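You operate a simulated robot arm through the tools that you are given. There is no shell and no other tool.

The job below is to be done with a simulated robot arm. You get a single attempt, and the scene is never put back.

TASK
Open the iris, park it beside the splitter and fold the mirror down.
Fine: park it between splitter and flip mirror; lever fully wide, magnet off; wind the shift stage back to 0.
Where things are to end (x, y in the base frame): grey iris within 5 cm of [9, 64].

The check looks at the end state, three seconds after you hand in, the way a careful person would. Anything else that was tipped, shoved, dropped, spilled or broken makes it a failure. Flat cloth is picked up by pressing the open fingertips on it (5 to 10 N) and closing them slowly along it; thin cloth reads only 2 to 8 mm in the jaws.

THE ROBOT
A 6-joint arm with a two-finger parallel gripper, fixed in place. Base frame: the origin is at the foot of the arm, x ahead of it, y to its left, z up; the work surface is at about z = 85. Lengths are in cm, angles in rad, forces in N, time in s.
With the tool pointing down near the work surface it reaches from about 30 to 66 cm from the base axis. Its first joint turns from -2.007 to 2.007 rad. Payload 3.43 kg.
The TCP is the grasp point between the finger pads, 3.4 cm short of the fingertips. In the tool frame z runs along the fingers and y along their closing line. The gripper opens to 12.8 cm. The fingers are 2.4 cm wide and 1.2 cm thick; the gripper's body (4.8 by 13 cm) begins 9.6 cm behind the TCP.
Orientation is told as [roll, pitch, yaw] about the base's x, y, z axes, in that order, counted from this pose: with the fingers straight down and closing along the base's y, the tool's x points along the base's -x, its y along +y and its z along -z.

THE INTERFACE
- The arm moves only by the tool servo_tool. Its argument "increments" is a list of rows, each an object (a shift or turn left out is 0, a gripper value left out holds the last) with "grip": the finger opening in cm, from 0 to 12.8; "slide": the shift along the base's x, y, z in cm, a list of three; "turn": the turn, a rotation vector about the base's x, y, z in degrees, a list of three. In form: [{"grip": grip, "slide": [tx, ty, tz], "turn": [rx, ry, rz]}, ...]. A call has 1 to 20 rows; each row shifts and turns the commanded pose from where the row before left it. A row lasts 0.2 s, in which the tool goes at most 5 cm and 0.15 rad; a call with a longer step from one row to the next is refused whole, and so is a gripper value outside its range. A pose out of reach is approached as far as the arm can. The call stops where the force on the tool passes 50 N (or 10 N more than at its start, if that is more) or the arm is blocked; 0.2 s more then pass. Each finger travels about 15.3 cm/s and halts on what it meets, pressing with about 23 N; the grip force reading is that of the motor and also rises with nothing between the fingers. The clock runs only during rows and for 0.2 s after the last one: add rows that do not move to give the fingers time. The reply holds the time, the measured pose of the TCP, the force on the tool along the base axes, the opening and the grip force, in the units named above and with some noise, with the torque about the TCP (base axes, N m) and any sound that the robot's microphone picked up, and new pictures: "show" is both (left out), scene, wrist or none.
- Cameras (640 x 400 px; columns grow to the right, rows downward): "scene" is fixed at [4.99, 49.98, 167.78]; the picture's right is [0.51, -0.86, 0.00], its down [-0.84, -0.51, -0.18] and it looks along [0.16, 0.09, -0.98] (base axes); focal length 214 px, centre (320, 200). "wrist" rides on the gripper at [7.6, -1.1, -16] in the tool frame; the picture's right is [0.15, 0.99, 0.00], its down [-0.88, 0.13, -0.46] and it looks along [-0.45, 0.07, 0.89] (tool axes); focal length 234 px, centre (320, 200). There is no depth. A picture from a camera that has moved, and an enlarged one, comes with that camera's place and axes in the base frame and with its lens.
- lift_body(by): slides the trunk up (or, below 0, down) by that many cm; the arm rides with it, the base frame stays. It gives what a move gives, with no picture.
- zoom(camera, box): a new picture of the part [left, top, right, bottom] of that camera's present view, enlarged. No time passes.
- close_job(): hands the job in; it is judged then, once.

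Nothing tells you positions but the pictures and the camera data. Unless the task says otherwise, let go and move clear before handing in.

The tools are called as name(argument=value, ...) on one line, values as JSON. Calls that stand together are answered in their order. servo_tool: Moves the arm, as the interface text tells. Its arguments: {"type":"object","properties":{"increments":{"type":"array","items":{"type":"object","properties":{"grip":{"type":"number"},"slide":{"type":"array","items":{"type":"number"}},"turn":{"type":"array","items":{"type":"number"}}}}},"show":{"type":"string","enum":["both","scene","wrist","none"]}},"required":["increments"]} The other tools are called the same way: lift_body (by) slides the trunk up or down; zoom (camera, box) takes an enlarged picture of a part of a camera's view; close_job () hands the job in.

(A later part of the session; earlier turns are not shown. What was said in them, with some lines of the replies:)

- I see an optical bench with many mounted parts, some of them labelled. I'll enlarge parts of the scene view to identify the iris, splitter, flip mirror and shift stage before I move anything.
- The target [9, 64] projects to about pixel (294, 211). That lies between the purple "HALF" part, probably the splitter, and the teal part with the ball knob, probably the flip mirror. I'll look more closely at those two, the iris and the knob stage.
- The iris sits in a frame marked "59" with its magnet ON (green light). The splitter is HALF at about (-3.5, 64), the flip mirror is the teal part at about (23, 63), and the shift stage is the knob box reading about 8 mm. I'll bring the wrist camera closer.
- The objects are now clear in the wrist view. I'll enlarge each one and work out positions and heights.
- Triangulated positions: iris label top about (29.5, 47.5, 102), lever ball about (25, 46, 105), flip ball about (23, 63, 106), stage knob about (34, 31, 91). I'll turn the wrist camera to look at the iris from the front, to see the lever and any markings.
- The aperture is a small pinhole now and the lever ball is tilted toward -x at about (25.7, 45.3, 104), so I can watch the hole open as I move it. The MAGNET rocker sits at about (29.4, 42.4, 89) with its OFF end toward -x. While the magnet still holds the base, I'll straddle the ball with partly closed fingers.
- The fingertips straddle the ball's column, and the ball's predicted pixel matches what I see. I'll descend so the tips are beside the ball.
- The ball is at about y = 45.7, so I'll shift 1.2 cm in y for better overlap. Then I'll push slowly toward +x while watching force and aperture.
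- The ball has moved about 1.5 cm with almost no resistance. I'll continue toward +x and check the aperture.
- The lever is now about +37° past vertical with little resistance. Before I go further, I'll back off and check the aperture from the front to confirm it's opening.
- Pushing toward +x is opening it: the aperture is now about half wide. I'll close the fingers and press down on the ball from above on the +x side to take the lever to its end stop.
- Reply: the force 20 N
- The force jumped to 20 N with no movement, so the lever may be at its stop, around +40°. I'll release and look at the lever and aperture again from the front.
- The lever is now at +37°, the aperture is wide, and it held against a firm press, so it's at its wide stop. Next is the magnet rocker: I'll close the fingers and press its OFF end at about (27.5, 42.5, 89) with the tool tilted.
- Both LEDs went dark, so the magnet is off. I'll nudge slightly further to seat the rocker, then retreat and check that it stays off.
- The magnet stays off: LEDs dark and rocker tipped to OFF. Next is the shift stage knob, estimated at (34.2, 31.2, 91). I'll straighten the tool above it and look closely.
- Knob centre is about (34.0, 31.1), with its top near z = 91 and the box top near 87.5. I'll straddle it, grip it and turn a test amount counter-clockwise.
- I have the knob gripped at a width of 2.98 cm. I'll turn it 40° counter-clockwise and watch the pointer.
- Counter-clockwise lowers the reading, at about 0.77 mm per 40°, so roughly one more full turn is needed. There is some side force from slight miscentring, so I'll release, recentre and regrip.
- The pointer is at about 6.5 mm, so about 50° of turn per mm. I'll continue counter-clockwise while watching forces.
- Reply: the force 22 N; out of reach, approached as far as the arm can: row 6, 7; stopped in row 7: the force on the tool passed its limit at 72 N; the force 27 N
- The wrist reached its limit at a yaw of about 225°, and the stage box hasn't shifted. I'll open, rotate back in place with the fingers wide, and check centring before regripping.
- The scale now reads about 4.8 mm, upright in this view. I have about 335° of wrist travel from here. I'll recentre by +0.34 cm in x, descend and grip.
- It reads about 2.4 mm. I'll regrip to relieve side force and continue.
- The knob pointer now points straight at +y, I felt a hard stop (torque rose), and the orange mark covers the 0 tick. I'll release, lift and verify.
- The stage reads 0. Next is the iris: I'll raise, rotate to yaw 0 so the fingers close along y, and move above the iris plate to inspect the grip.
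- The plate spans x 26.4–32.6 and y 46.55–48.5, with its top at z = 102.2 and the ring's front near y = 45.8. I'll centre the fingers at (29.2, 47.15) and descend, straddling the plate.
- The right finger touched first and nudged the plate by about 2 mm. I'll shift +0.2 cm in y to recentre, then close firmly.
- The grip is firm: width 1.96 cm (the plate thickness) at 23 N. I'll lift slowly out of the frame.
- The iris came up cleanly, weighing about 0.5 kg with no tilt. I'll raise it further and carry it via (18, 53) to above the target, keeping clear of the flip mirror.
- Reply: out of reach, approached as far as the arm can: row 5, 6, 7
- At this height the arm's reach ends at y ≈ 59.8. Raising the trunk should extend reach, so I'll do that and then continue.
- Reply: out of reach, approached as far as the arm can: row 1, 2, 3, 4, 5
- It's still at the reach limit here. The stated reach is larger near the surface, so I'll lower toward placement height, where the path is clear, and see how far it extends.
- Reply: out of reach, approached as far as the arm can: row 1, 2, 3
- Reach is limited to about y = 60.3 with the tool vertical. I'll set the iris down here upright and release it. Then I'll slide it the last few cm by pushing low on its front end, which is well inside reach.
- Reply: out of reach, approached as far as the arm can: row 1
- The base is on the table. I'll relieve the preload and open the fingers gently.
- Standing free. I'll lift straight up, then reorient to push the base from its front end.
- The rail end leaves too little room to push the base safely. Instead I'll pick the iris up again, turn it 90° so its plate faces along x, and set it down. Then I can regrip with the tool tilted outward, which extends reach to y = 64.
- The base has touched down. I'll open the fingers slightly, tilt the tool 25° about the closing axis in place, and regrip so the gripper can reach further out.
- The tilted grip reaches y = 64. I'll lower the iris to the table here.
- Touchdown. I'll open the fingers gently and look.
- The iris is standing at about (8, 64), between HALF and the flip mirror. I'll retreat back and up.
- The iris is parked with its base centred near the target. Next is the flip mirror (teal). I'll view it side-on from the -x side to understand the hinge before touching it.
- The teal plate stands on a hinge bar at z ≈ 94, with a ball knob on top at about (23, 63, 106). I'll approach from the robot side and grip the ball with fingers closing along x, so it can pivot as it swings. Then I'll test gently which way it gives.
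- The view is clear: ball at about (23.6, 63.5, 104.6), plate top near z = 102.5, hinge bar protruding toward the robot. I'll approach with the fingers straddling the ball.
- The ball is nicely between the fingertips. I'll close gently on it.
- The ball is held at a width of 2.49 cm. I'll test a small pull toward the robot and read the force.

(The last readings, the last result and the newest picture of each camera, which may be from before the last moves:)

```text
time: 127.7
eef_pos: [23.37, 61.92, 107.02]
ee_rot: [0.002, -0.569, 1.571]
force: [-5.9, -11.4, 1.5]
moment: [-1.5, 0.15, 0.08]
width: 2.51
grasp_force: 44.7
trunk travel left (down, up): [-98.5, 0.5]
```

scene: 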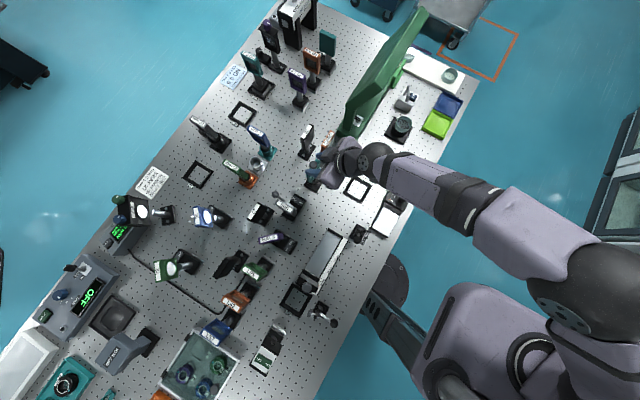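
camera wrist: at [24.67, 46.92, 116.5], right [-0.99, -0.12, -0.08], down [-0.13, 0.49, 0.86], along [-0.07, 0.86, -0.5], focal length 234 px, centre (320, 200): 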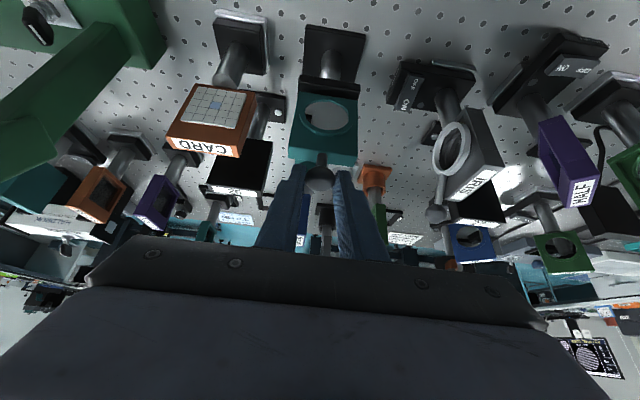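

servo_tool(increments=[{"slide": [0, -0.15, 0]}, {"slide": [0, -0.15, 0]}, {"slide": [0, -0.15, 0]}, {"slide": [0, -0.15, 0]}, {"slide": [0, -0.15, 0]}, {}], show="wrist")

zoom(camera="wrist", box=[240, 50, 400, 190])

zoom(camera="scene", box=[285, 145, 365, 195])

```text
time: 129.1
eef_pos: [23.51, 61.78, 107.05]
ee_rot: [-0.002, -0.574, 1.57]
force: [-7.1, 11.2, -7.0]
moment: [1.4, 0.16, 0.09]
width: 2.51
grasp_force: 45.0
trunk travel left (down, up): [-98.5, 0.5]
camera wrist: at [24.64, 46.69, 116.52], right [-0.99, -0.12, -0.08], down [-0.13, 0.49, 0.86], along [-0.07, 0.86, -0.5], focal length 234 px, centre (320, 200)
```

wrist: 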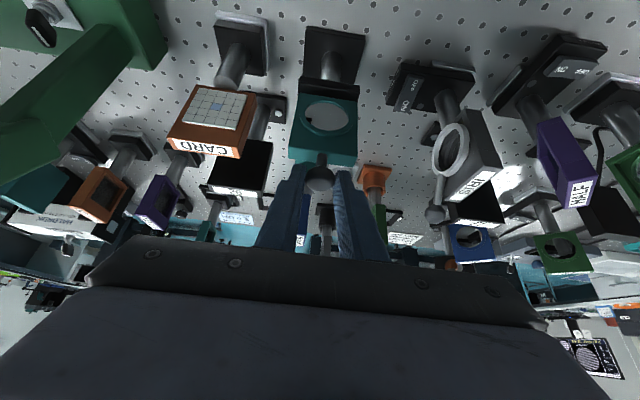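

```text
2.86 times, centred on (320, 120) of wrist
camera zoom: at [24.64, 46.69, 116.52], right [-0.99, -0.12, -0.08], down [-0.13, 0.49, 0.86], along [-0.07, 0.86, -0.5], focal length 669 px, centre (320, 429)
```

zoom: 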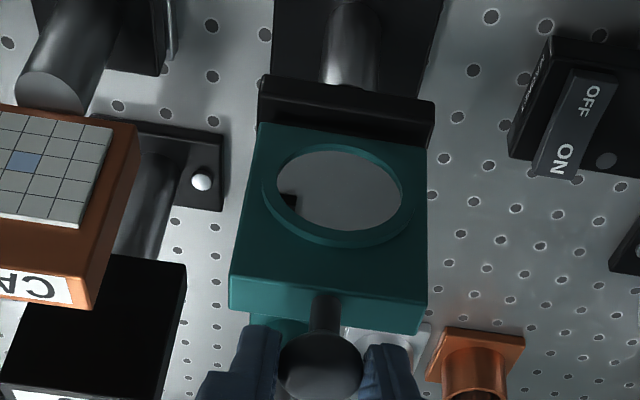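

```text
8.00 times, centred on (325, 170) of scene
camera zoom: at [4.99, 49.98, 167.78], right [0.51, -0.86, 0.0], down [-0.84, -0.51, -0.18], along [0.16, 0.09, -0.98], focal length 1716 px, centre (280, 440)
```

zoom: 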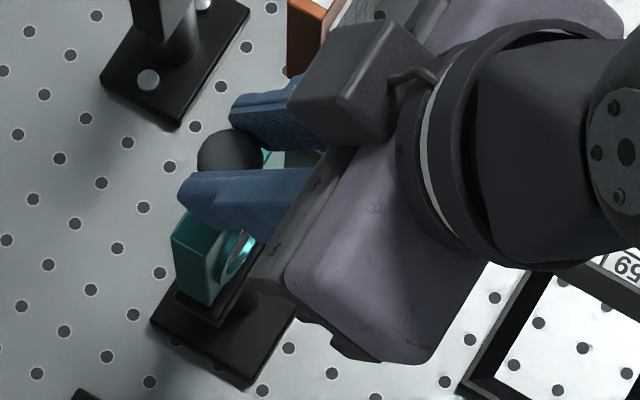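

servo_tool(increments=[{"slide": [0, -0.2, 0]}, {"slide": [0, -0.2, 0]}, {"slide": [0, -0.2, 0]}, {}], show="wrist")

zoom(camera="wrist", box=[240, 50, 400, 190])

zoom(camera="scene", box=[285, 145, 365, 195])

```text
time: 130.1
eef_pos: [23.46, 61.13, 107.15]
ee_rot: [-0.001, -0.575, 1.57]
force: [-8.1, 12.2, 2.2]
moment: [1.61, 0.21, 0.11]
width: 2.51
grasp_force: 45.0
trunk travel left (down, up): [-98.5, 0.5]
camera wrist: at [24.64, 46.06, 116.58], right [-0.99, -0.12, -0.08], down [-0.13, 0.49, 0.86], along [-0.07, 0.86, -0.5], focal length 234 px, centre (320, 200)
```

wrist: 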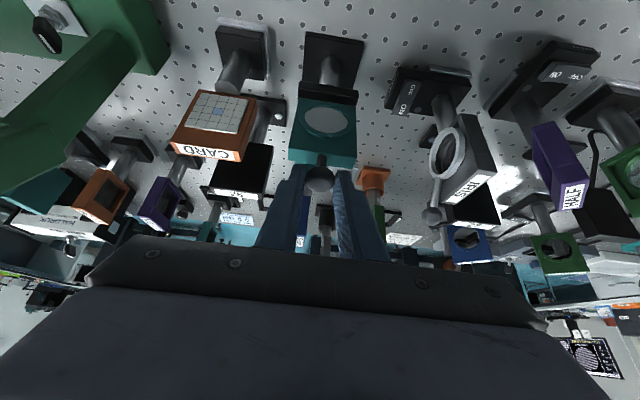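

```text
2.86 times, centred on (320, 120) of wrist
camera zoom: at [24.64, 46.06, 116.58], right [-0.99, -0.12, -0.08], down [-0.13, 0.49, 0.86], along [-0.07, 0.86, -0.5], focal length 669 px, centre (320, 429)
```

zoom: 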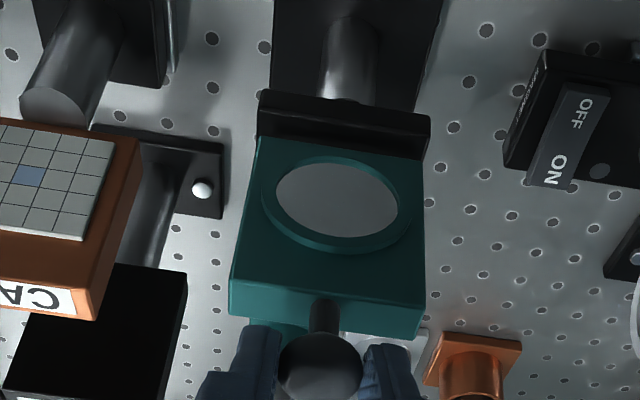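

```text
8.00 times, centred on (325, 170) of scene
camera zoom: at [4.99, 49.98, 167.78], right [0.51, -0.86, 0.0], down [-0.84, -0.51, -0.18], along [0.16, 0.09, -0.98], focal length 1716 px, centre (280, 440)
```

zoom: 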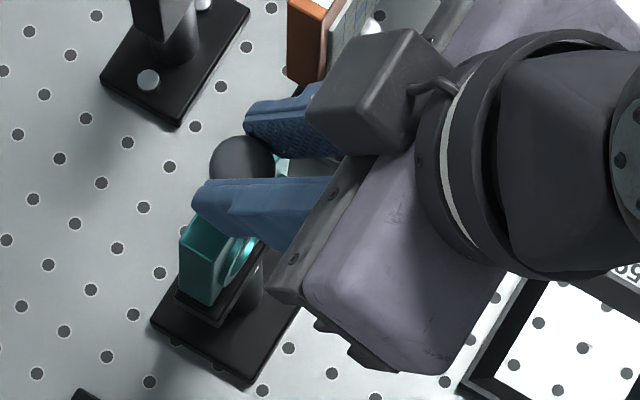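

The mirror is folding toward the robot, with steady hinge friction of about 12 N and the base staying put. I'll follow the arc around the hinge in small steps, checking forces.

servo_tool(increments=[{"slide": [0, -0.43, -0.05]}, {"slide": [0, -0.43, -0.06]}, {"slide": [0, -0.43, -0.09]}, {"slide": [0, -0.42, -0.1]}, {"slide": [0, -0.42, -0.12]}, {"slide": [0, -0.41, -0.14]}, {}], show="none")

```text
time: 131.7
eef_pos: [23.45, 58.37, 106.8]
ee_rot: [-0.001, -0.574, 1.572]
force: [-10.9, 8.8, 11.4]
moment: [1.6, 0.26, 0.23]
width: 2.52
grasp_force: 44.5
trunk travel left (down, up): [-98.5, 0.5]
```

servo_tool(increments=[{"slide": [-0.05, -0.41, -0.05]}, {"slide": [-0.05, -0.4, -0.1]}, {"slide": [0, -0.39, -0.18]}, {"slide": [0, -0.38, -0.2]}, {"slide": [0, -0.37, -0.22]}, {"slide": [0, -0.36, -0.24]}, {}], show="wrist")

zoom(camera="scene", box=[285, 145, 365, 195])

```text
time: 133.2
eef_pos: [23.51, 56.03, 105.74]
ee_rot: [-0.002, -0.578, 1.57]
force: [-7.6, 3.4, 17.1]
moment: [1.57, 0.15, 0.17]
width: 2.49
grasp_force: 45.4
trunk travel left (down, up): [-98.5, 0.5]
camera wrist: at [24.64, 40.89, 115.16], right [-0.99, -0.12, -0.08], down [-0.13, 0.49, 0.86], along [-0.07, 0.86, -0.5], focal length 234 px, centre (320, 200)
```

wrist: 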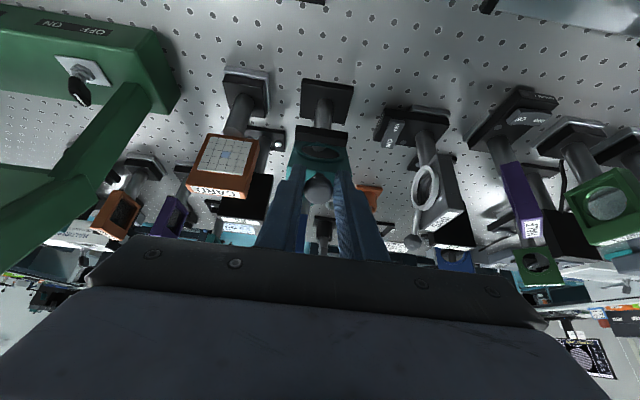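

```text
8.00 times, centred on (325, 170) of scene
camera zoom: at [4.99, 49.98, 167.78], right [0.51, -0.86, 0.0], down [-0.84, -0.51, -0.18], along [0.16, 0.09, -0.98], focal length 1716 px, centre (280, 440)
```

zoom: 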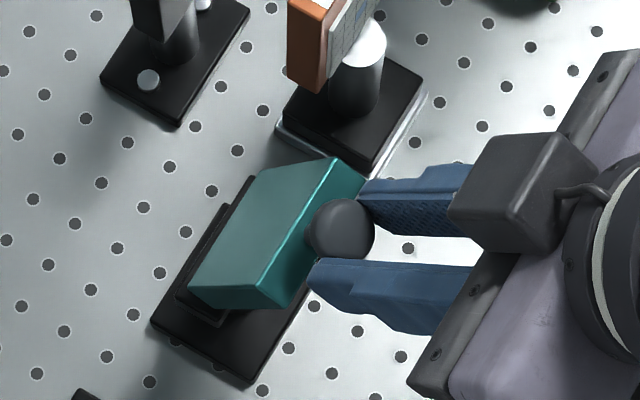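

It's folding smoothly, now about a third of the way. The hinge axis sits nearer the robot side than I assumed, so I'll ease outward slightly to relieve radial force and continue on a corrected arc.

servo_tool(increments=[{"slide": [-0.05, -0.1, 0.22]}, {"slide": [0, -0.48, -0.22]}, {"slide": [0, -0.47, -0.26]}, {"slide": [0, -0.45, -0.28]}, {"slide": [0, -0.44, -0.3]}, {}], show="none")

```text
time: 134.7
eef_pos: [23.52, 54.1, 104.69]
ee_rot: [0.0, -0.572, 1.567]
force: [-2.0, 4.2, 4.1]
moment: [0.79, 0.07, 0.03]
width: 2.44
grasp_force: 45.2
trunk travel left (down, up): [-98.5, 0.5]
```

servo_tool(increments=[{"slide": [0, -0.42, -0.33]}, {"slide": [0, -0.41, -0.34]}, {"slide": [0, -0.38, -0.37]}, {"slide": [0, -0.37, -0.38]}, {}], show="wrist")

zoom(camera="scene", box=[285, 145, 365, 195])

zoom(camera="wrist", box=[240, 80, 400, 220])

```text
time: 135.8
eef_pos: [23.42, 52.59, 103.15]
ee_rot: [0.002, -0.573, 1.57]
force: [-0.2, -0.4, 0.2]
moment: [0.01, -0.01, -0.02]
width: 2.1
grasp_force: 0.1
trunk travel left (down, up): [-98.5, 0.5]
camera wrist: at [24.71, 37.49, 112.72], right [-0.99, -0.12, -0.08], down [-0.13, 0.49, 0.86], along [-0.07, 0.86, -0.5], focal length 234 px, centre (320, 200)
```

wrist: 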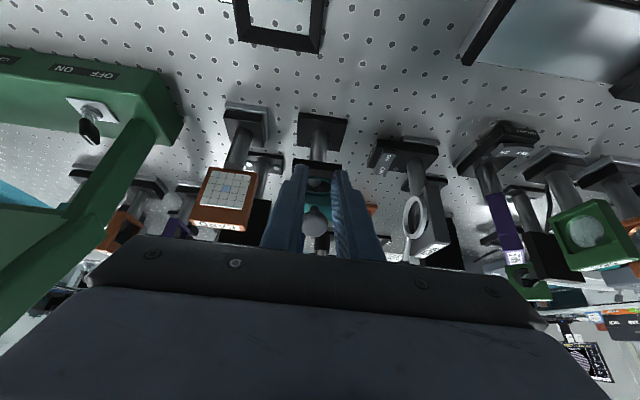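

```text
8.00 times, centred on (325, 170) of scene
camera zoom: at [4.99, 49.98, 167.78], right [0.51, -0.86, 0.0], down [-0.84, -0.51, -0.18], along [0.16, 0.09, -0.98], focal length 1716 px, centre (280, 440)
```

zoom: 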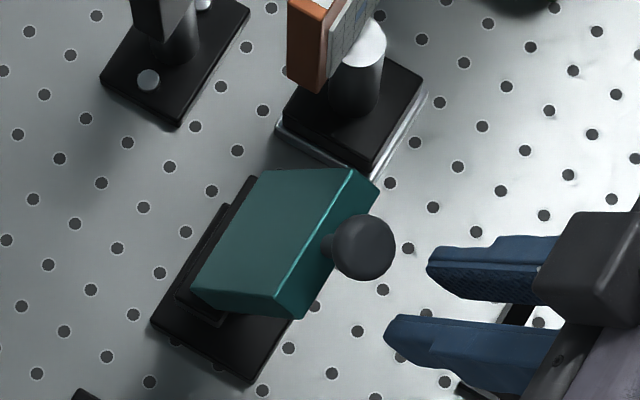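

```text
2.86 times, centred on (320, 150) of wrist
camera zoom: at [24.71, 37.49, 112.72], right [-0.99, -0.12, -0.08], down [-0.13, 0.49, 0.86], along [-0.07, 0.86, -0.5], focal length 669 px, centre (320, 343)
```

zoom: 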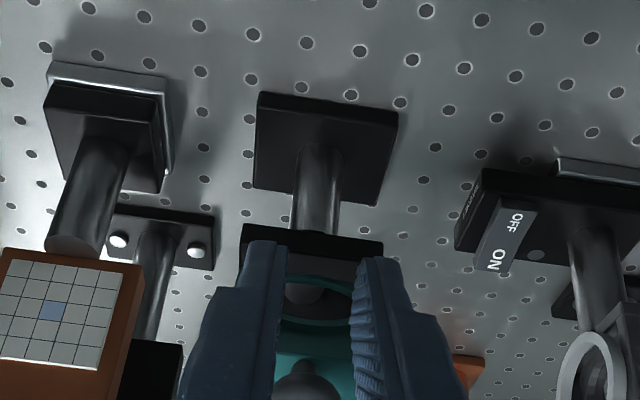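

The ball slipped out of the grip and the mirror is holding at about 35°, leaning toward me. I'll raise the tool and then push the plate's back face down with closed fingers, which doesn't need precise tracking. First I'll look to relocate it.

servo_tool(increments=[{"grip": 5, "slide": [0, -0.5, 1]}, {"slide": [0, 0, 2.5]}, {"slide": [0, 0, 2.5]}, {}], show="wrist")

zoom(camera="wrist", box=[240, 80, 400, 220])

```text
time: 136.8
eef_pos: [23.52, 52.1, 109.05]
ee_rot: [0.001, -0.572, 1.57]
force: [-0.5, -0.1, 0.4]
moment: [0.04, 0.02, 0.01]
width: 5.03
grasp_force: 0.0
trunk travel left (down, up): [-98.5, 0.5]
camera wrist: at [24.65, 36.95, 118.59], right [-0.99, -0.12, -0.08], down [-0.13, 0.49, 0.86], along [-0.07, 0.86, -0.5], focal length 234 px, centre (320, 200)
```

wrist: 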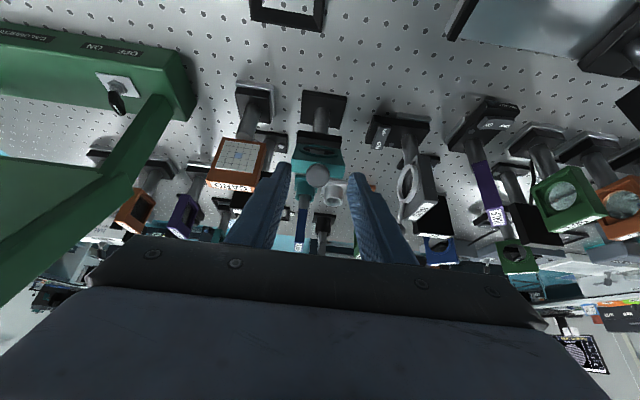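

```text
2.86 times, centred on (320, 150) of wrist
camera zoom: at [24.65, 36.95, 118.59], right [-0.99, -0.12, -0.08], down [-0.13, 0.49, 0.86], along [-0.07, 0.86, -0.5], focal length 669 px, centre (320, 343)
```

zoom: 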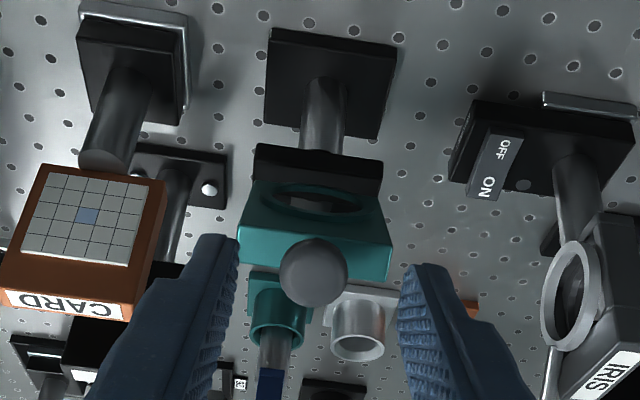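

Using the known ball diameter for depth, the ball is now at about (23.4, 57.2, 103.8) and the hinge axis at y ≈ 61.9, z ≈ 94.5, radius 10.4. I'll regrip the ball and follow that arc.

servo_tool(increments=[{"slide": [-0.05, 1.8, -0.1]}, {"slide": [0, 1.1, -1.7]}, {"slide": [0, 0.6, -0.9]}, {"slide": [0, 0.5, -0.8]}, {}], show="wrist")

zoom(camera="wrist", box=[240, 80, 400, 220])

zoom(camera="scene", box=[285, 145, 365, 195])

```text
time: 138.1
eef_pos: [23.5, 56.05, 105.53]
ee_rot: [0.0, -0.575, 1.571]
force: [0.0, 0.7, -0.4]
moment: [0.01, 0.01, -0.02]
width: 5.0
grasp_force: 0.0
trunk travel left (down, up): [-98.5, 0.5]
camera wrist: at [24.67, 40.94, 115.06], right [-0.99, -0.12, -0.08], down [-0.13, 0.49, 0.86], along [-0.07, 0.86, -0.5], focal length 234 px, centre (320, 200)
```

wrist: 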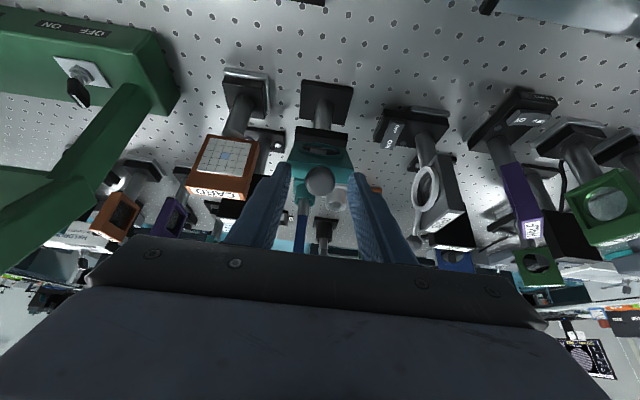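

```text
2.86 times, centred on (320, 150) of wrist
camera zoom: at [24.67, 40.94, 115.06], right [-0.99, -0.12, -0.08], down [-0.13, 0.49, 0.86], along [-0.07, 0.86, -0.5], focal length 669 px, centre (320, 343)
```

zoom: 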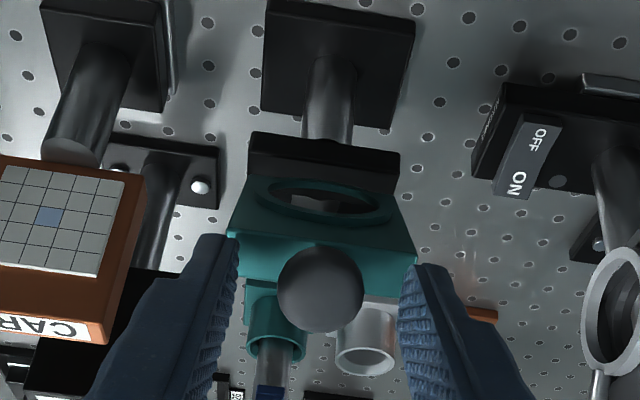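

```text
8.00 times, centred on (325, 170) of scene
camera zoom: at [4.99, 49.98, 167.78], right [0.51, -0.86, 0.0], down [-0.84, -0.51, -0.18], along [0.16, 0.09, -0.98], focal length 1716 px, centre (280, 440)
```

zoom: 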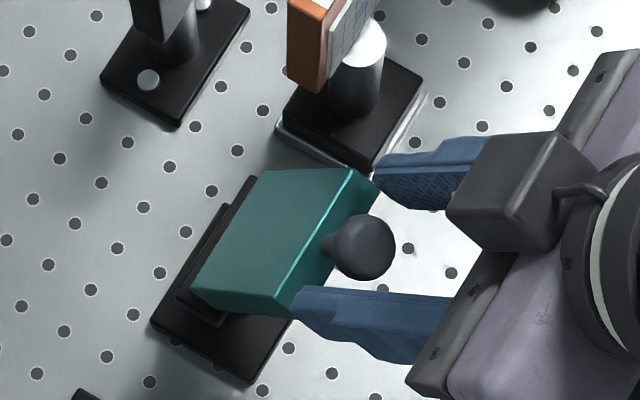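

servo_tool(increments=[{"grip": 3.4}, {"grip": 2.8}, {"grip": 2.4}, {"grip": 2.0}, {}, {"slide": [0, -0.48, -0.26]}, {"slide": [0, -0.46, -0.28]}, {"slide": [0, -0.45, -0.31]}, {}], show="none")

```text
time: 140.1
eef_pos: [23.4, 54.89, 104.88]
ee_rot: [-0.001, -0.575, 1.571]
force: [1.2, 5.8, 11.2]
moment: [1.52, -0.02, 0.03]
width: 2.51
grasp_force: 44.6
trunk travel left (down, up): [-98.5, 0.5]
```

servo_tool(increments=[{"slide": [0, -0.44, -0.29]}, {"slide": [0, -0.42, -0.33]}, {"slide": [0, -0.4, -0.36]}, {"slide": [0, -0.38, -0.39]}, {}], show="none")

```text
time: 141.2
eef_pos: [23.51, 53.15, 103.52]
ee_rot: [0.0, -0.575, 1.572]
force: [1.7, 6.9, 10.9]
moment: [1.48, -0.02, 0.0]
width: 2.51
grasp_force: 44.6
trunk travel left (down, up): [-98.5, 0.5]
```

Forces are steady and small, with the grip still on the ball. I'll continue along the arc.

servo_tool(increments=[{"slide": [0, -0.35, -0.41]}, {"slide": [0, -0.33, -0.43]}, {"slide": [0, -0.31, -0.44]}, {"slide": [0, -0.28, -0.46]}, {"slide": [0, -0.26, -0.47]}, {}], show="wrist")

zoom(camera="scene", box=[285, 145, 365, 195])

```text
time: 142.7
eef_pos: [23.58, 51.38, 101.46]
ee_rot: [0.002, -0.574, 1.571]
force: [0.4, 2.9, 11.7]
moment: [1.48, 0.01, 0.0]
width: 2.5
grasp_force: 45.2
trunk travel left (down, up): [-98.5, 0.5]
camera wrist: at [24.67, 36.29, 110.82], right [-0.99, -0.12, -0.08], down [-0.13, 0.49, 0.86], along [-0.07, 0.86, -0.5], focal length 234 px, centre (320, 200)
```

wrist: 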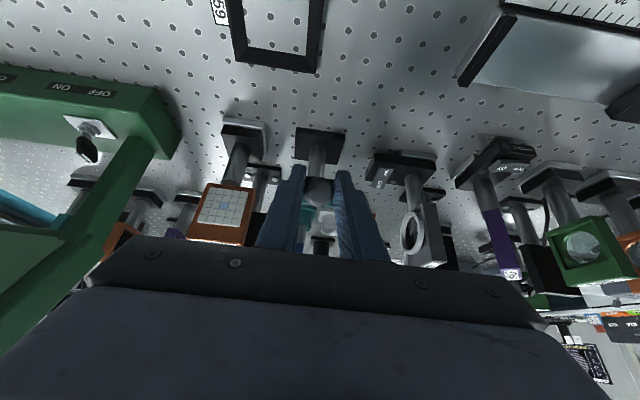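

```text
8.00 times, centred on (325, 170) of scene
camera zoom: at [4.99, 49.98, 167.78], right [0.51, -0.86, 0.0], down [-0.84, -0.51, -0.18], along [0.16, 0.09, -0.98], focal length 1716 px, centre (280, 440)
```

zoom: 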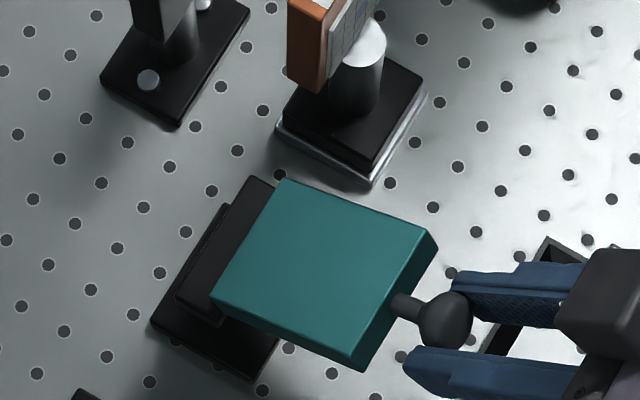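

Nearly flat now. I'll continue the last part of the arc.

servo_tool(increments=[{"slide": [0, -0.23, -0.47]}, {"slide": [0, -0.2, -0.48]}, {"slide": [0, -0.17, -0.5]}, {"slide": [0, -0.14, -0.51]}, {}], show="none")

zoom(camera="scene", box=[285, 145, 365, 195])

```text
time: 143.8
eef_pos: [23.45, 50.44, 99.4]
ee_rot: [0.001, -0.572, 1.568]
force: [1.2, -6.9, 12.9]
moment: [1.18, -0.02, -0.04]
width: 2.49
grasp_force: 45.5
trunk travel left (down, up): [-98.5, 0.5]
```

```text
8.00 times, centred on (325, 170) of scene
camera zoom: at [4.99, 49.98, 167.78], right [0.51, -0.86, 0.0], down [-0.84, -0.51, -0.18], along [0.16, 0.09, -0.98], focal length 1716 px, centre (280, 440)
```

zoom: 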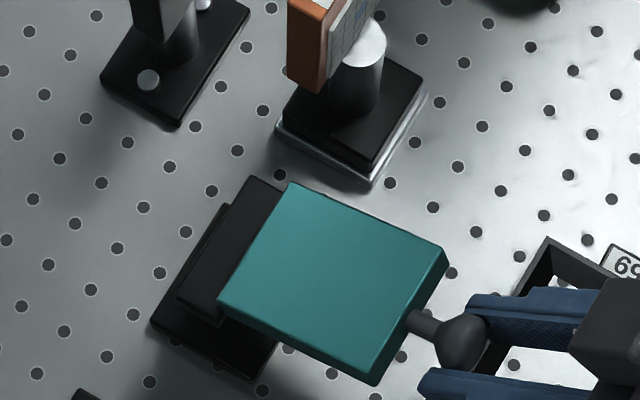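

servo_tool(increments=[{"slide": [0, -0.2, -0.45]}, {"slide": [0, -0.12, -0.45]}, {"slide": [0, -0.08, -0.4]}, {}], show="none")

zoom(camera="scene", box=[285, 145, 365, 195])

```text
time: 144.8
eef_pos: [23.49, 50.16, 98.14]
ee_rot: [0.001, -0.574, 1.569]
force: [5.2, -6.6, 13.1]
moment: [1.34, -0.02, -0.14]
width: 2.51
grasp_force: 45.4
trunk travel left (down, up): [-98.5, 0.5]
```

```text
8.00 times, centred on (325, 170) of scene
camera zoom: at [4.99, 49.98, 167.78], right [0.51, -0.86, 0.0], down [-0.84, -0.51, -0.18], along [0.16, 0.09, -0.98], focal length 1716 px, centre (280, 440)
```

zoom: 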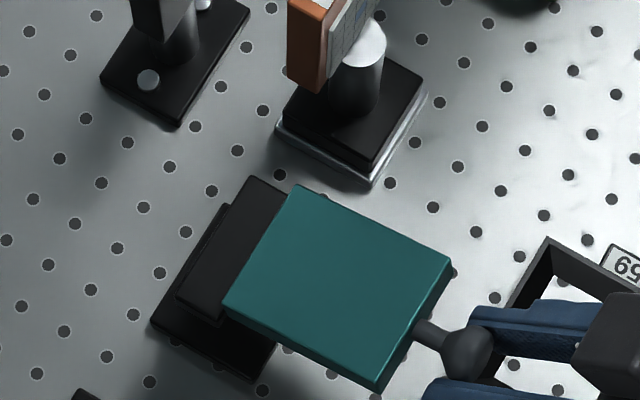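

servo_tool(increments=[{"slide": [-0.02, -0.05, -0.35]}, {"slide": [-0.02, -0.02, -0.35]}, {}], show="wrist")

zoom(camera="scene", box=[285, 145, 365, 195])

zoom(camera="wrist", box=[240, 100, 400, 240])

```text
time: 145.7
eef_pos: [23.55, 50.07, 97.56]
ee_rot: [0.0, -0.576, 1.568]
force: [8.8, -7.7, 19.8]
moment: [0.76, -0.12, -0.18]
width: 2.54
grasp_force: 45.2
trunk travel left (down, up): [-98.5, 0.5]
camera wrist: at [24.64, 34.93, 106.95], right [-0.99, -0.12, -0.08], down [-0.13, 0.49, 0.86], along [-0.07, 0.86, -0.5], focal length 234 px, centre (320, 200)
```

wrist: 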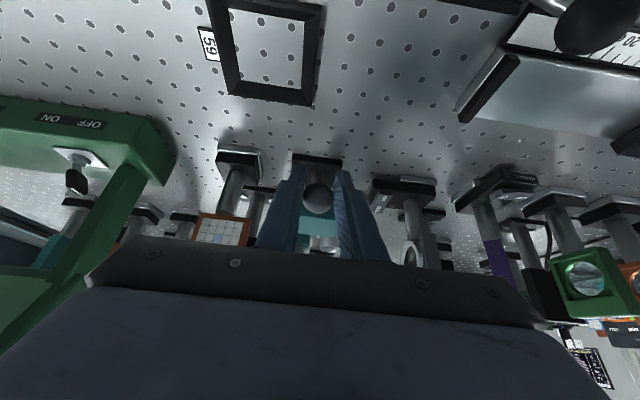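

```text
8.00 times, centred on (325, 170) of scene
camera zoom: at [4.99, 49.98, 167.78], right [0.51, -0.86, 0.0], down [-0.84, -0.51, -0.18], along [0.16, 0.09, -0.98], focal length 1716 px, centre (280, 440)
```

zoom: 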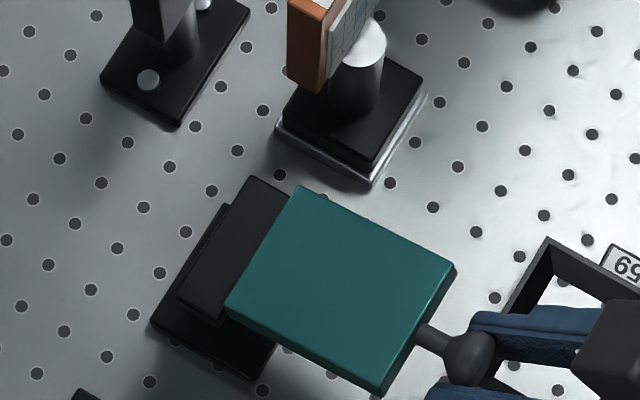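

```text
2.86 times, centred on (320, 170) of wrist
camera zoom: at [24.64, 34.93, 106.95], right [-0.99, -0.12, -0.08], down [-0.13, 0.49, 0.86], along [-0.07, 0.86, -0.5], focal length 669 px, centre (320, 286)
```

zoom: 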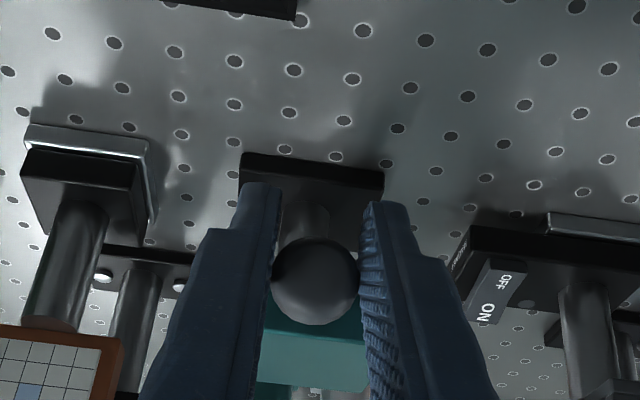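

servo_tool(increments=[{"slide": [-0.03, 0.03, -0.15]}, {}], show="none")

```text
time: 146.2
eef_pos: [23.5, 50.08, 97.59]
ee_rot: [0.0, -0.578, 1.568]
force: [10.6, -12.9, 25.2]
moment: [0.76, -0.15, -0.19]
width: 2.5
grasp_force: 44.8
trunk travel left (down, up): [-98.5, 0.5]
```

The force now rises with no further motion: the mirror is at its down stop, flat at 90°. I'll ease off, release the ball and retreat.

servo_tool(increments=[{"slide": [0, 0.03, 0.1]}, {"grip": 3.2}, {"grip": 5}, {}, {"slide": [0, -0.8, 1.3]}, {"slide": [0, -1.6, 2.5]}, {"slide": [0, -2, 3]}, {"slide": [0, -2.5, 3]}, {}], show="both")

zoom(camera="scene", box=[285, 145, 365, 195])

zoom(camera="wrist", box=[220, 80, 420, 220])

```text
time: 148.2
eef_pos: [23.47, 43.55, 107.19]
ee_rot: [0.0, -0.571, 1.571]
force: [0.3, 0.1, 0.2]
moment: [-0.03, 0.0, 0.0]
width: 5.0
grasp_force: 0.1
trunk travel left (down, up): [-98.5, 0.5]
camera wrist: at [24.58, 28.37, 116.75], right [-0.99, -0.12, -0.08], down [-0.13, 0.49, 0.86], along [-0.07, 0.86, -0.5], focal length 234 px, centre (320, 200)
```

scene: 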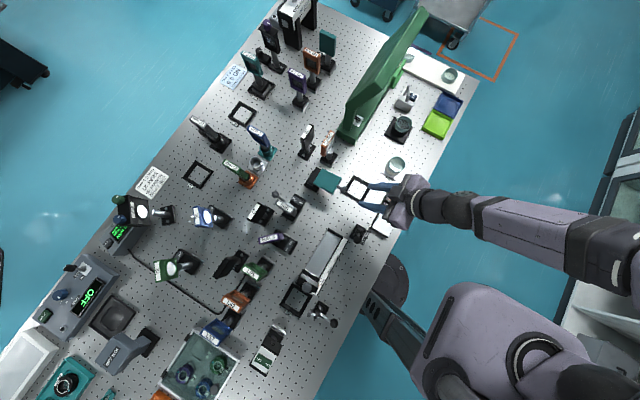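
wrist: 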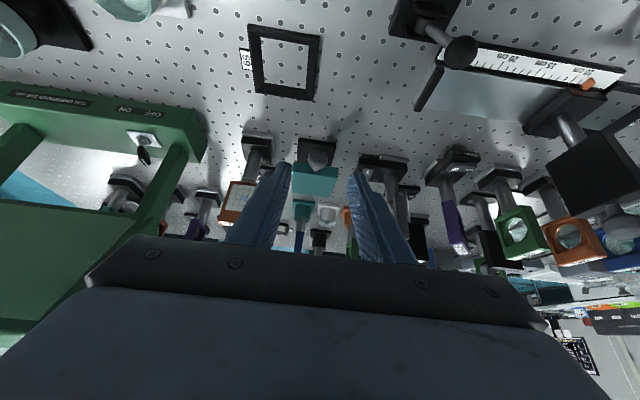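

```text
8.00 times, centred on (325, 170) of scene
camera zoom: at [4.99, 49.98, 167.78], right [0.51, -0.86, 0.0], down [-0.84, -0.51, -0.18], along [0.16, 0.09, -0.98], focal length 1716 px, centre (280, 440)
```

zoom: 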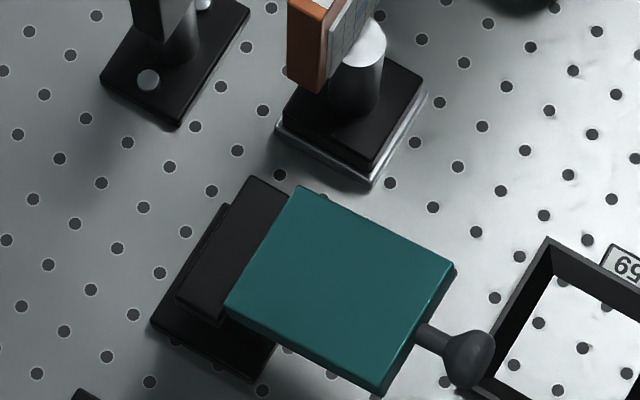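

```text
2.86 times, centred on (320, 150) of wrist
camera zoom: at [24.58, 28.37, 116.75], right [-0.99, -0.12, -0.08], down [-0.13, 0.49, 0.86], along [-0.07, 0.86, -0.5], focal length 669 px, centre (320, 343)
```

zoom: 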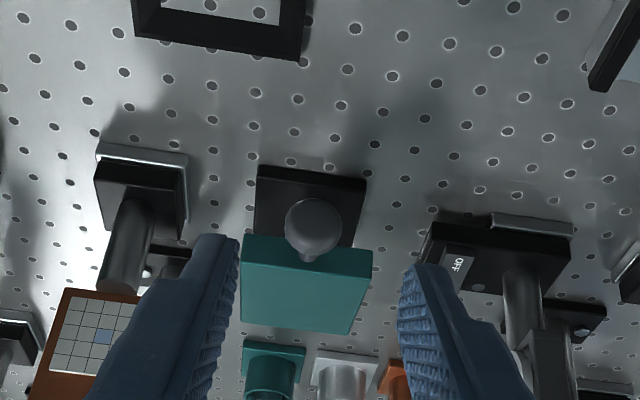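

The mirror is folded flat. Before handing in I'll check the iris (lever, aperture, magnet light), whose ring now faces +x, by viewing it from that side.

servo_tool(increments=[{"grip": 0, "slide": [0, 0, 2], "turn": [-8.2, 0, 0]}, {"slide": [0, 0, 2], "turn": [-8.2, 0, 0]}, {"slide": [0, 0, 1], "turn": [-8.2, 0, 0]}, {"slide": [0, 0, 0], "turn": [-8.2, 0, 0]}, {"slide": [-0.3, 0.9, 0], "turn": [0, 0, 8.2]}, {"slide": [-0.3, 0.9, 0], "turn": [0, 0, 8.2]}, {"slide": [-0.3, 0.9, 0], "turn": [0, 0, 8.2]}, {"slide": [-0.3, 0.9, 0], "turn": [0, 0, 8.2]}, {"slide": [-0.3, 0.9, 0], "turn": [0, 0, 8.2]}, {"slide": [-0.3, 0.9, 0], "turn": [0, 0, 8.2]}, {"slide": [-0.3, 0.9, 0], "turn": [0, 0, 8.2]}, {"slide": [-0.3, 0.9, 0], "turn": [0, 0, 8.2]}, {"slide": [-0.3, 0.9, 0], "turn": [0, 0, 8.2]}, {"slide": [-0.3, 0.9, 0], "turn": [0, 0, 8.2]}, {"slide": [-0.3, 0.9, 0], "turn": [0, 0, 8]}, {"turn": [0, 8.2, 0]}, {"turn": [0, 8.2, 0]}, {"turn": [0, 8.2, 0]}, {}], show="both")

zoom(camera="wrist", box=[200, 130, 296, 220])

```text
time: 152.2
eef_pos: [20.02, 53.35, 112.06]
ee_rot: [-0.001, -0.431, 3.14]
force: [0.0, -0.5, 0.0]
moment: [0.0, -0.04, 0.01]
width: 0.01
grasp_force: 22.8
trunk travel left (down, up): [-98.5, 0.5]
camera wrist: at [33.58, 54.4, 123.63], right [0.13, -0.99, -0.06], down [-0.61, -0.13, 0.78], along [-0.78, -0.07, -0.62], focal length 234 px, centre (320, 200)
```

scene: 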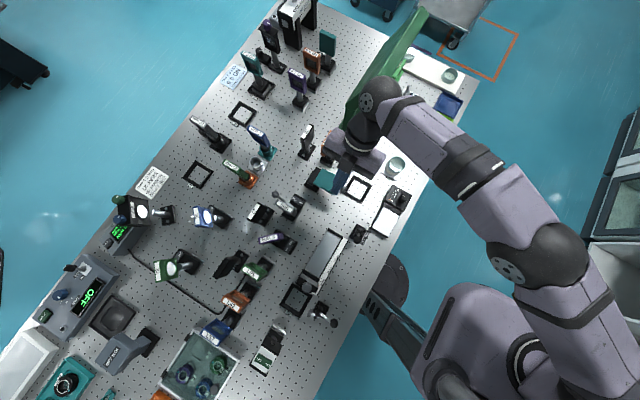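
wrist: 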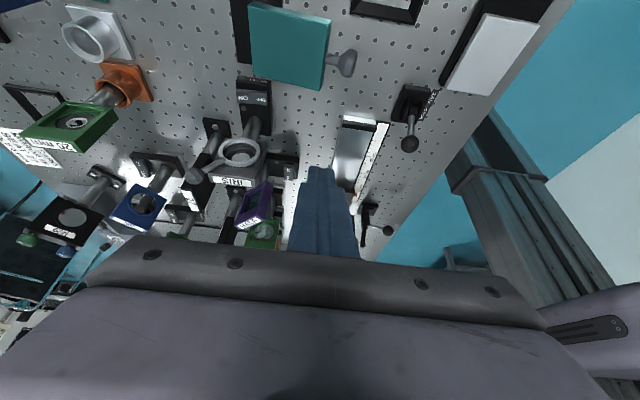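

```text
4.44 times, centred on (248, 175) of wrist
camera zoom: at [33.58, 54.4, 123.63], right [0.13, -0.99, -0.06], down [-0.61, -0.13, 0.78], along [-0.78, -0.07, -0.62], focal length 1041 px, centre (640, 311)
```

zoom: 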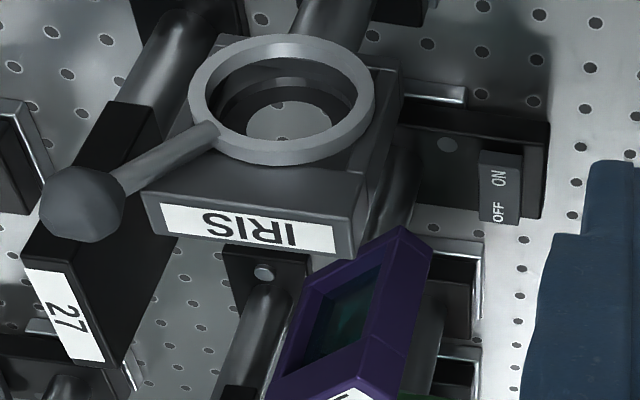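

zoom(camera="wrist", box=[220, 60, 300, 130])

zoom(camera="wrist", box=[200, 120, 280, 190])

zoom(camera="scene", box=[245, 170, 341, 230])

zoom(camera="scene", box=[340, 150, 436, 210])

```text
5.71 times, centred on (260, 95) of wrist
camera zoom: at [33.58, 54.4, 123.63], right [0.13, -0.99, -0.06], down [-0.61, -0.13, 0.78], along [-0.78, -0.07, -0.62], focal length 1338 px, centre (663, 800)
```

zoom: 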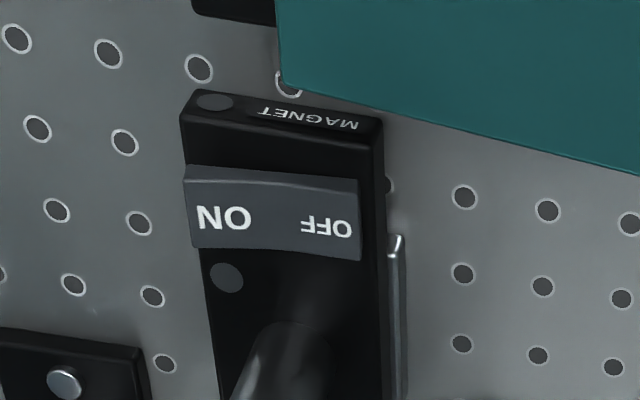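

```text
5.71 times, centred on (240, 155) of wrist
camera zoom: at [33.58, 54.4, 123.63], right [0.13, -0.99, -0.06], down [-0.61, -0.13, 0.78], along [-0.78, -0.07, -0.62], focal length 1338 px, centre (777, 457)
```

zoom: 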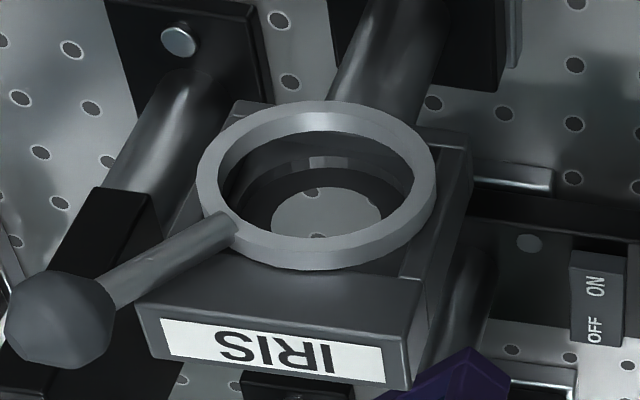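

```text
6.67 times, centred on (293, 200) of scene
camera zoom: at [4.99, 49.98, 167.78], right [0.51, -0.86, 0.0], down [-0.84, -0.51, -0.18], along [0.16, 0.09, -0.98], focal length 1430 px, centre (500, 200)
```

zoom: 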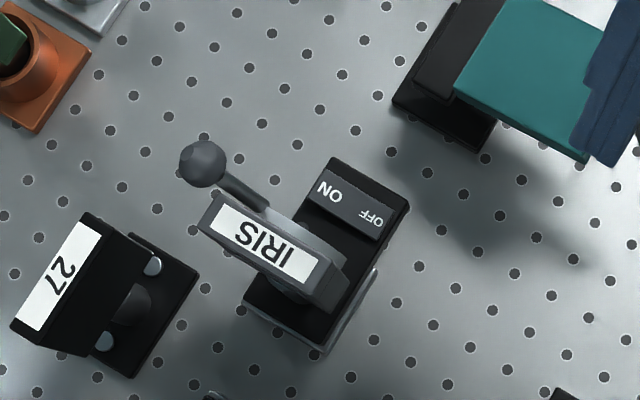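

```text
6.67 times, centred on (388, 180) of scene
camera zoom: at [4.99, 49.98, 167.78], right [0.51, -0.86, 0.0], down [-0.84, -0.51, -0.18], along [0.16, 0.09, -0.98], focal length 1430 px, centre (-133, 333)
```

zoom: 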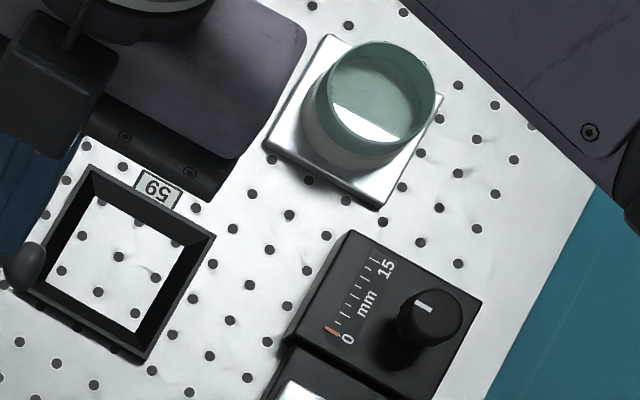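

All verified: magnet light dark with the rocker at OFF, lever at its stop with the aperture wide, iris base at about (10, 64), stage at 0, and mirror flat. I'll move the arm clear of the bench.

servo_tool(increments=[{"slide": [0, 0, 4]}, {"slide": [0, -2, 4], "turn": [0, -8.2, 0]}, {"slide": [0, -4, 3], "turn": [0, -8.2, 0]}, {"slide": [0, -4, 2], "turn": [0, -8.2, 0]}, {"slide": [0, -4, 2]}, {"slide": [0, -4, 0]}, {}], show="both")

zoom(camera="scene", box=[240, 130, 400, 230])

```text
time: 153.8
eef_pos: [20.27, 35.61, 127.09]
ee_rot: [0.001, 0.0, 3.142]
force: [-1.5, 1.0, 0.9]
moment: [-0.03, -0.02, -0.02]
width: 0.02
grasp_force: 23.6
trunk travel left (down, up): [-98.5, 0.5]
camera wrist: at [27.9, 36.67, 143.09], right [0.15, -0.99, 0.0], down [-0.88, -0.13, 0.46], along [-0.45, -0.07, -0.89], focal length 234 px, centre (320, 200)
```

scene: 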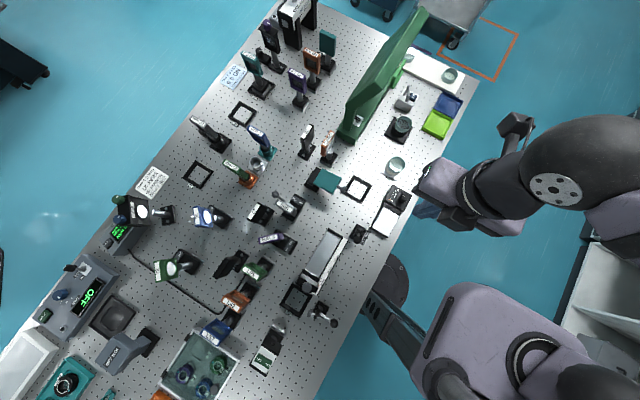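
wrist: 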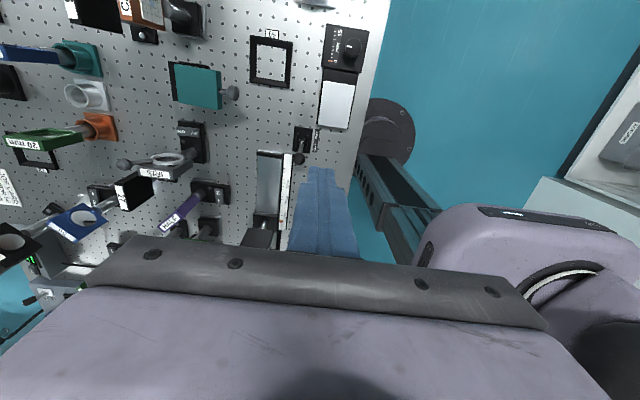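

```text
4.00 times, centred on (320, 180) of scene
camera zoom: at [4.99, 49.98, 167.78], right [0.51, -0.86, 0.0], down [-0.84, -0.51, -0.18], along [0.16, 0.09, -0.98], focal length 858 px, centre (320, 280)
```

zoom: 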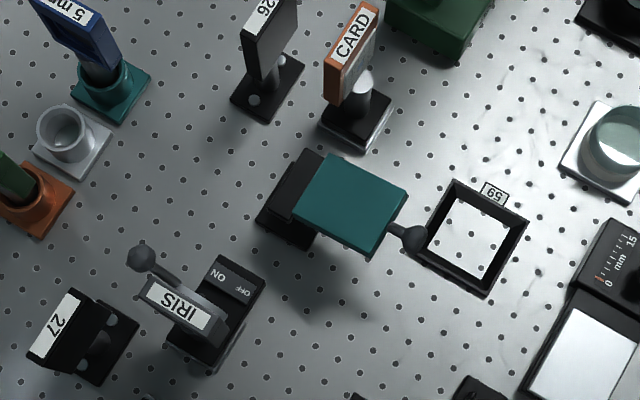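

The scene is as requested: iris wide open with its magnet off, parked between the splitter and flip mirror near [9, 64]; mirror folded flat; shift stage at 0. Nothing else looks disturbed and the arm is clear, so I'm handing in.

close_job()

```text
The job is handed in.
```

The job is handed in. From the last pictures, everything asked for looks done:

- **Iris opened:** The lever was pushed over until it hit its stop. A 20 N press there did not move it further, and the hole is wide where it started as a pinhole.
- **Magnet off:** The rocker is on OFF and both lights are dark.
- **Iris parked:** It stands between the splitter and the flip mirror. Its base centre is at about [10.5, 64] and its post at about [8, 64], both within 5 cm of [9, 64]. I turned it 90° from how it stood before, because the arm could only reach that spot with the tool tilted.
- **Mirror folded down:** It lies flat towards the robot, pressed against its lower stop.
- **Shift stage at 0:** The knob was wound to its hard stop and the orange mark is on the 0 line.

The arm has let go of everything and is clear of the bench. I saw nothing else moved or tipped; the iris's old frame, marked 59, is still where it was.
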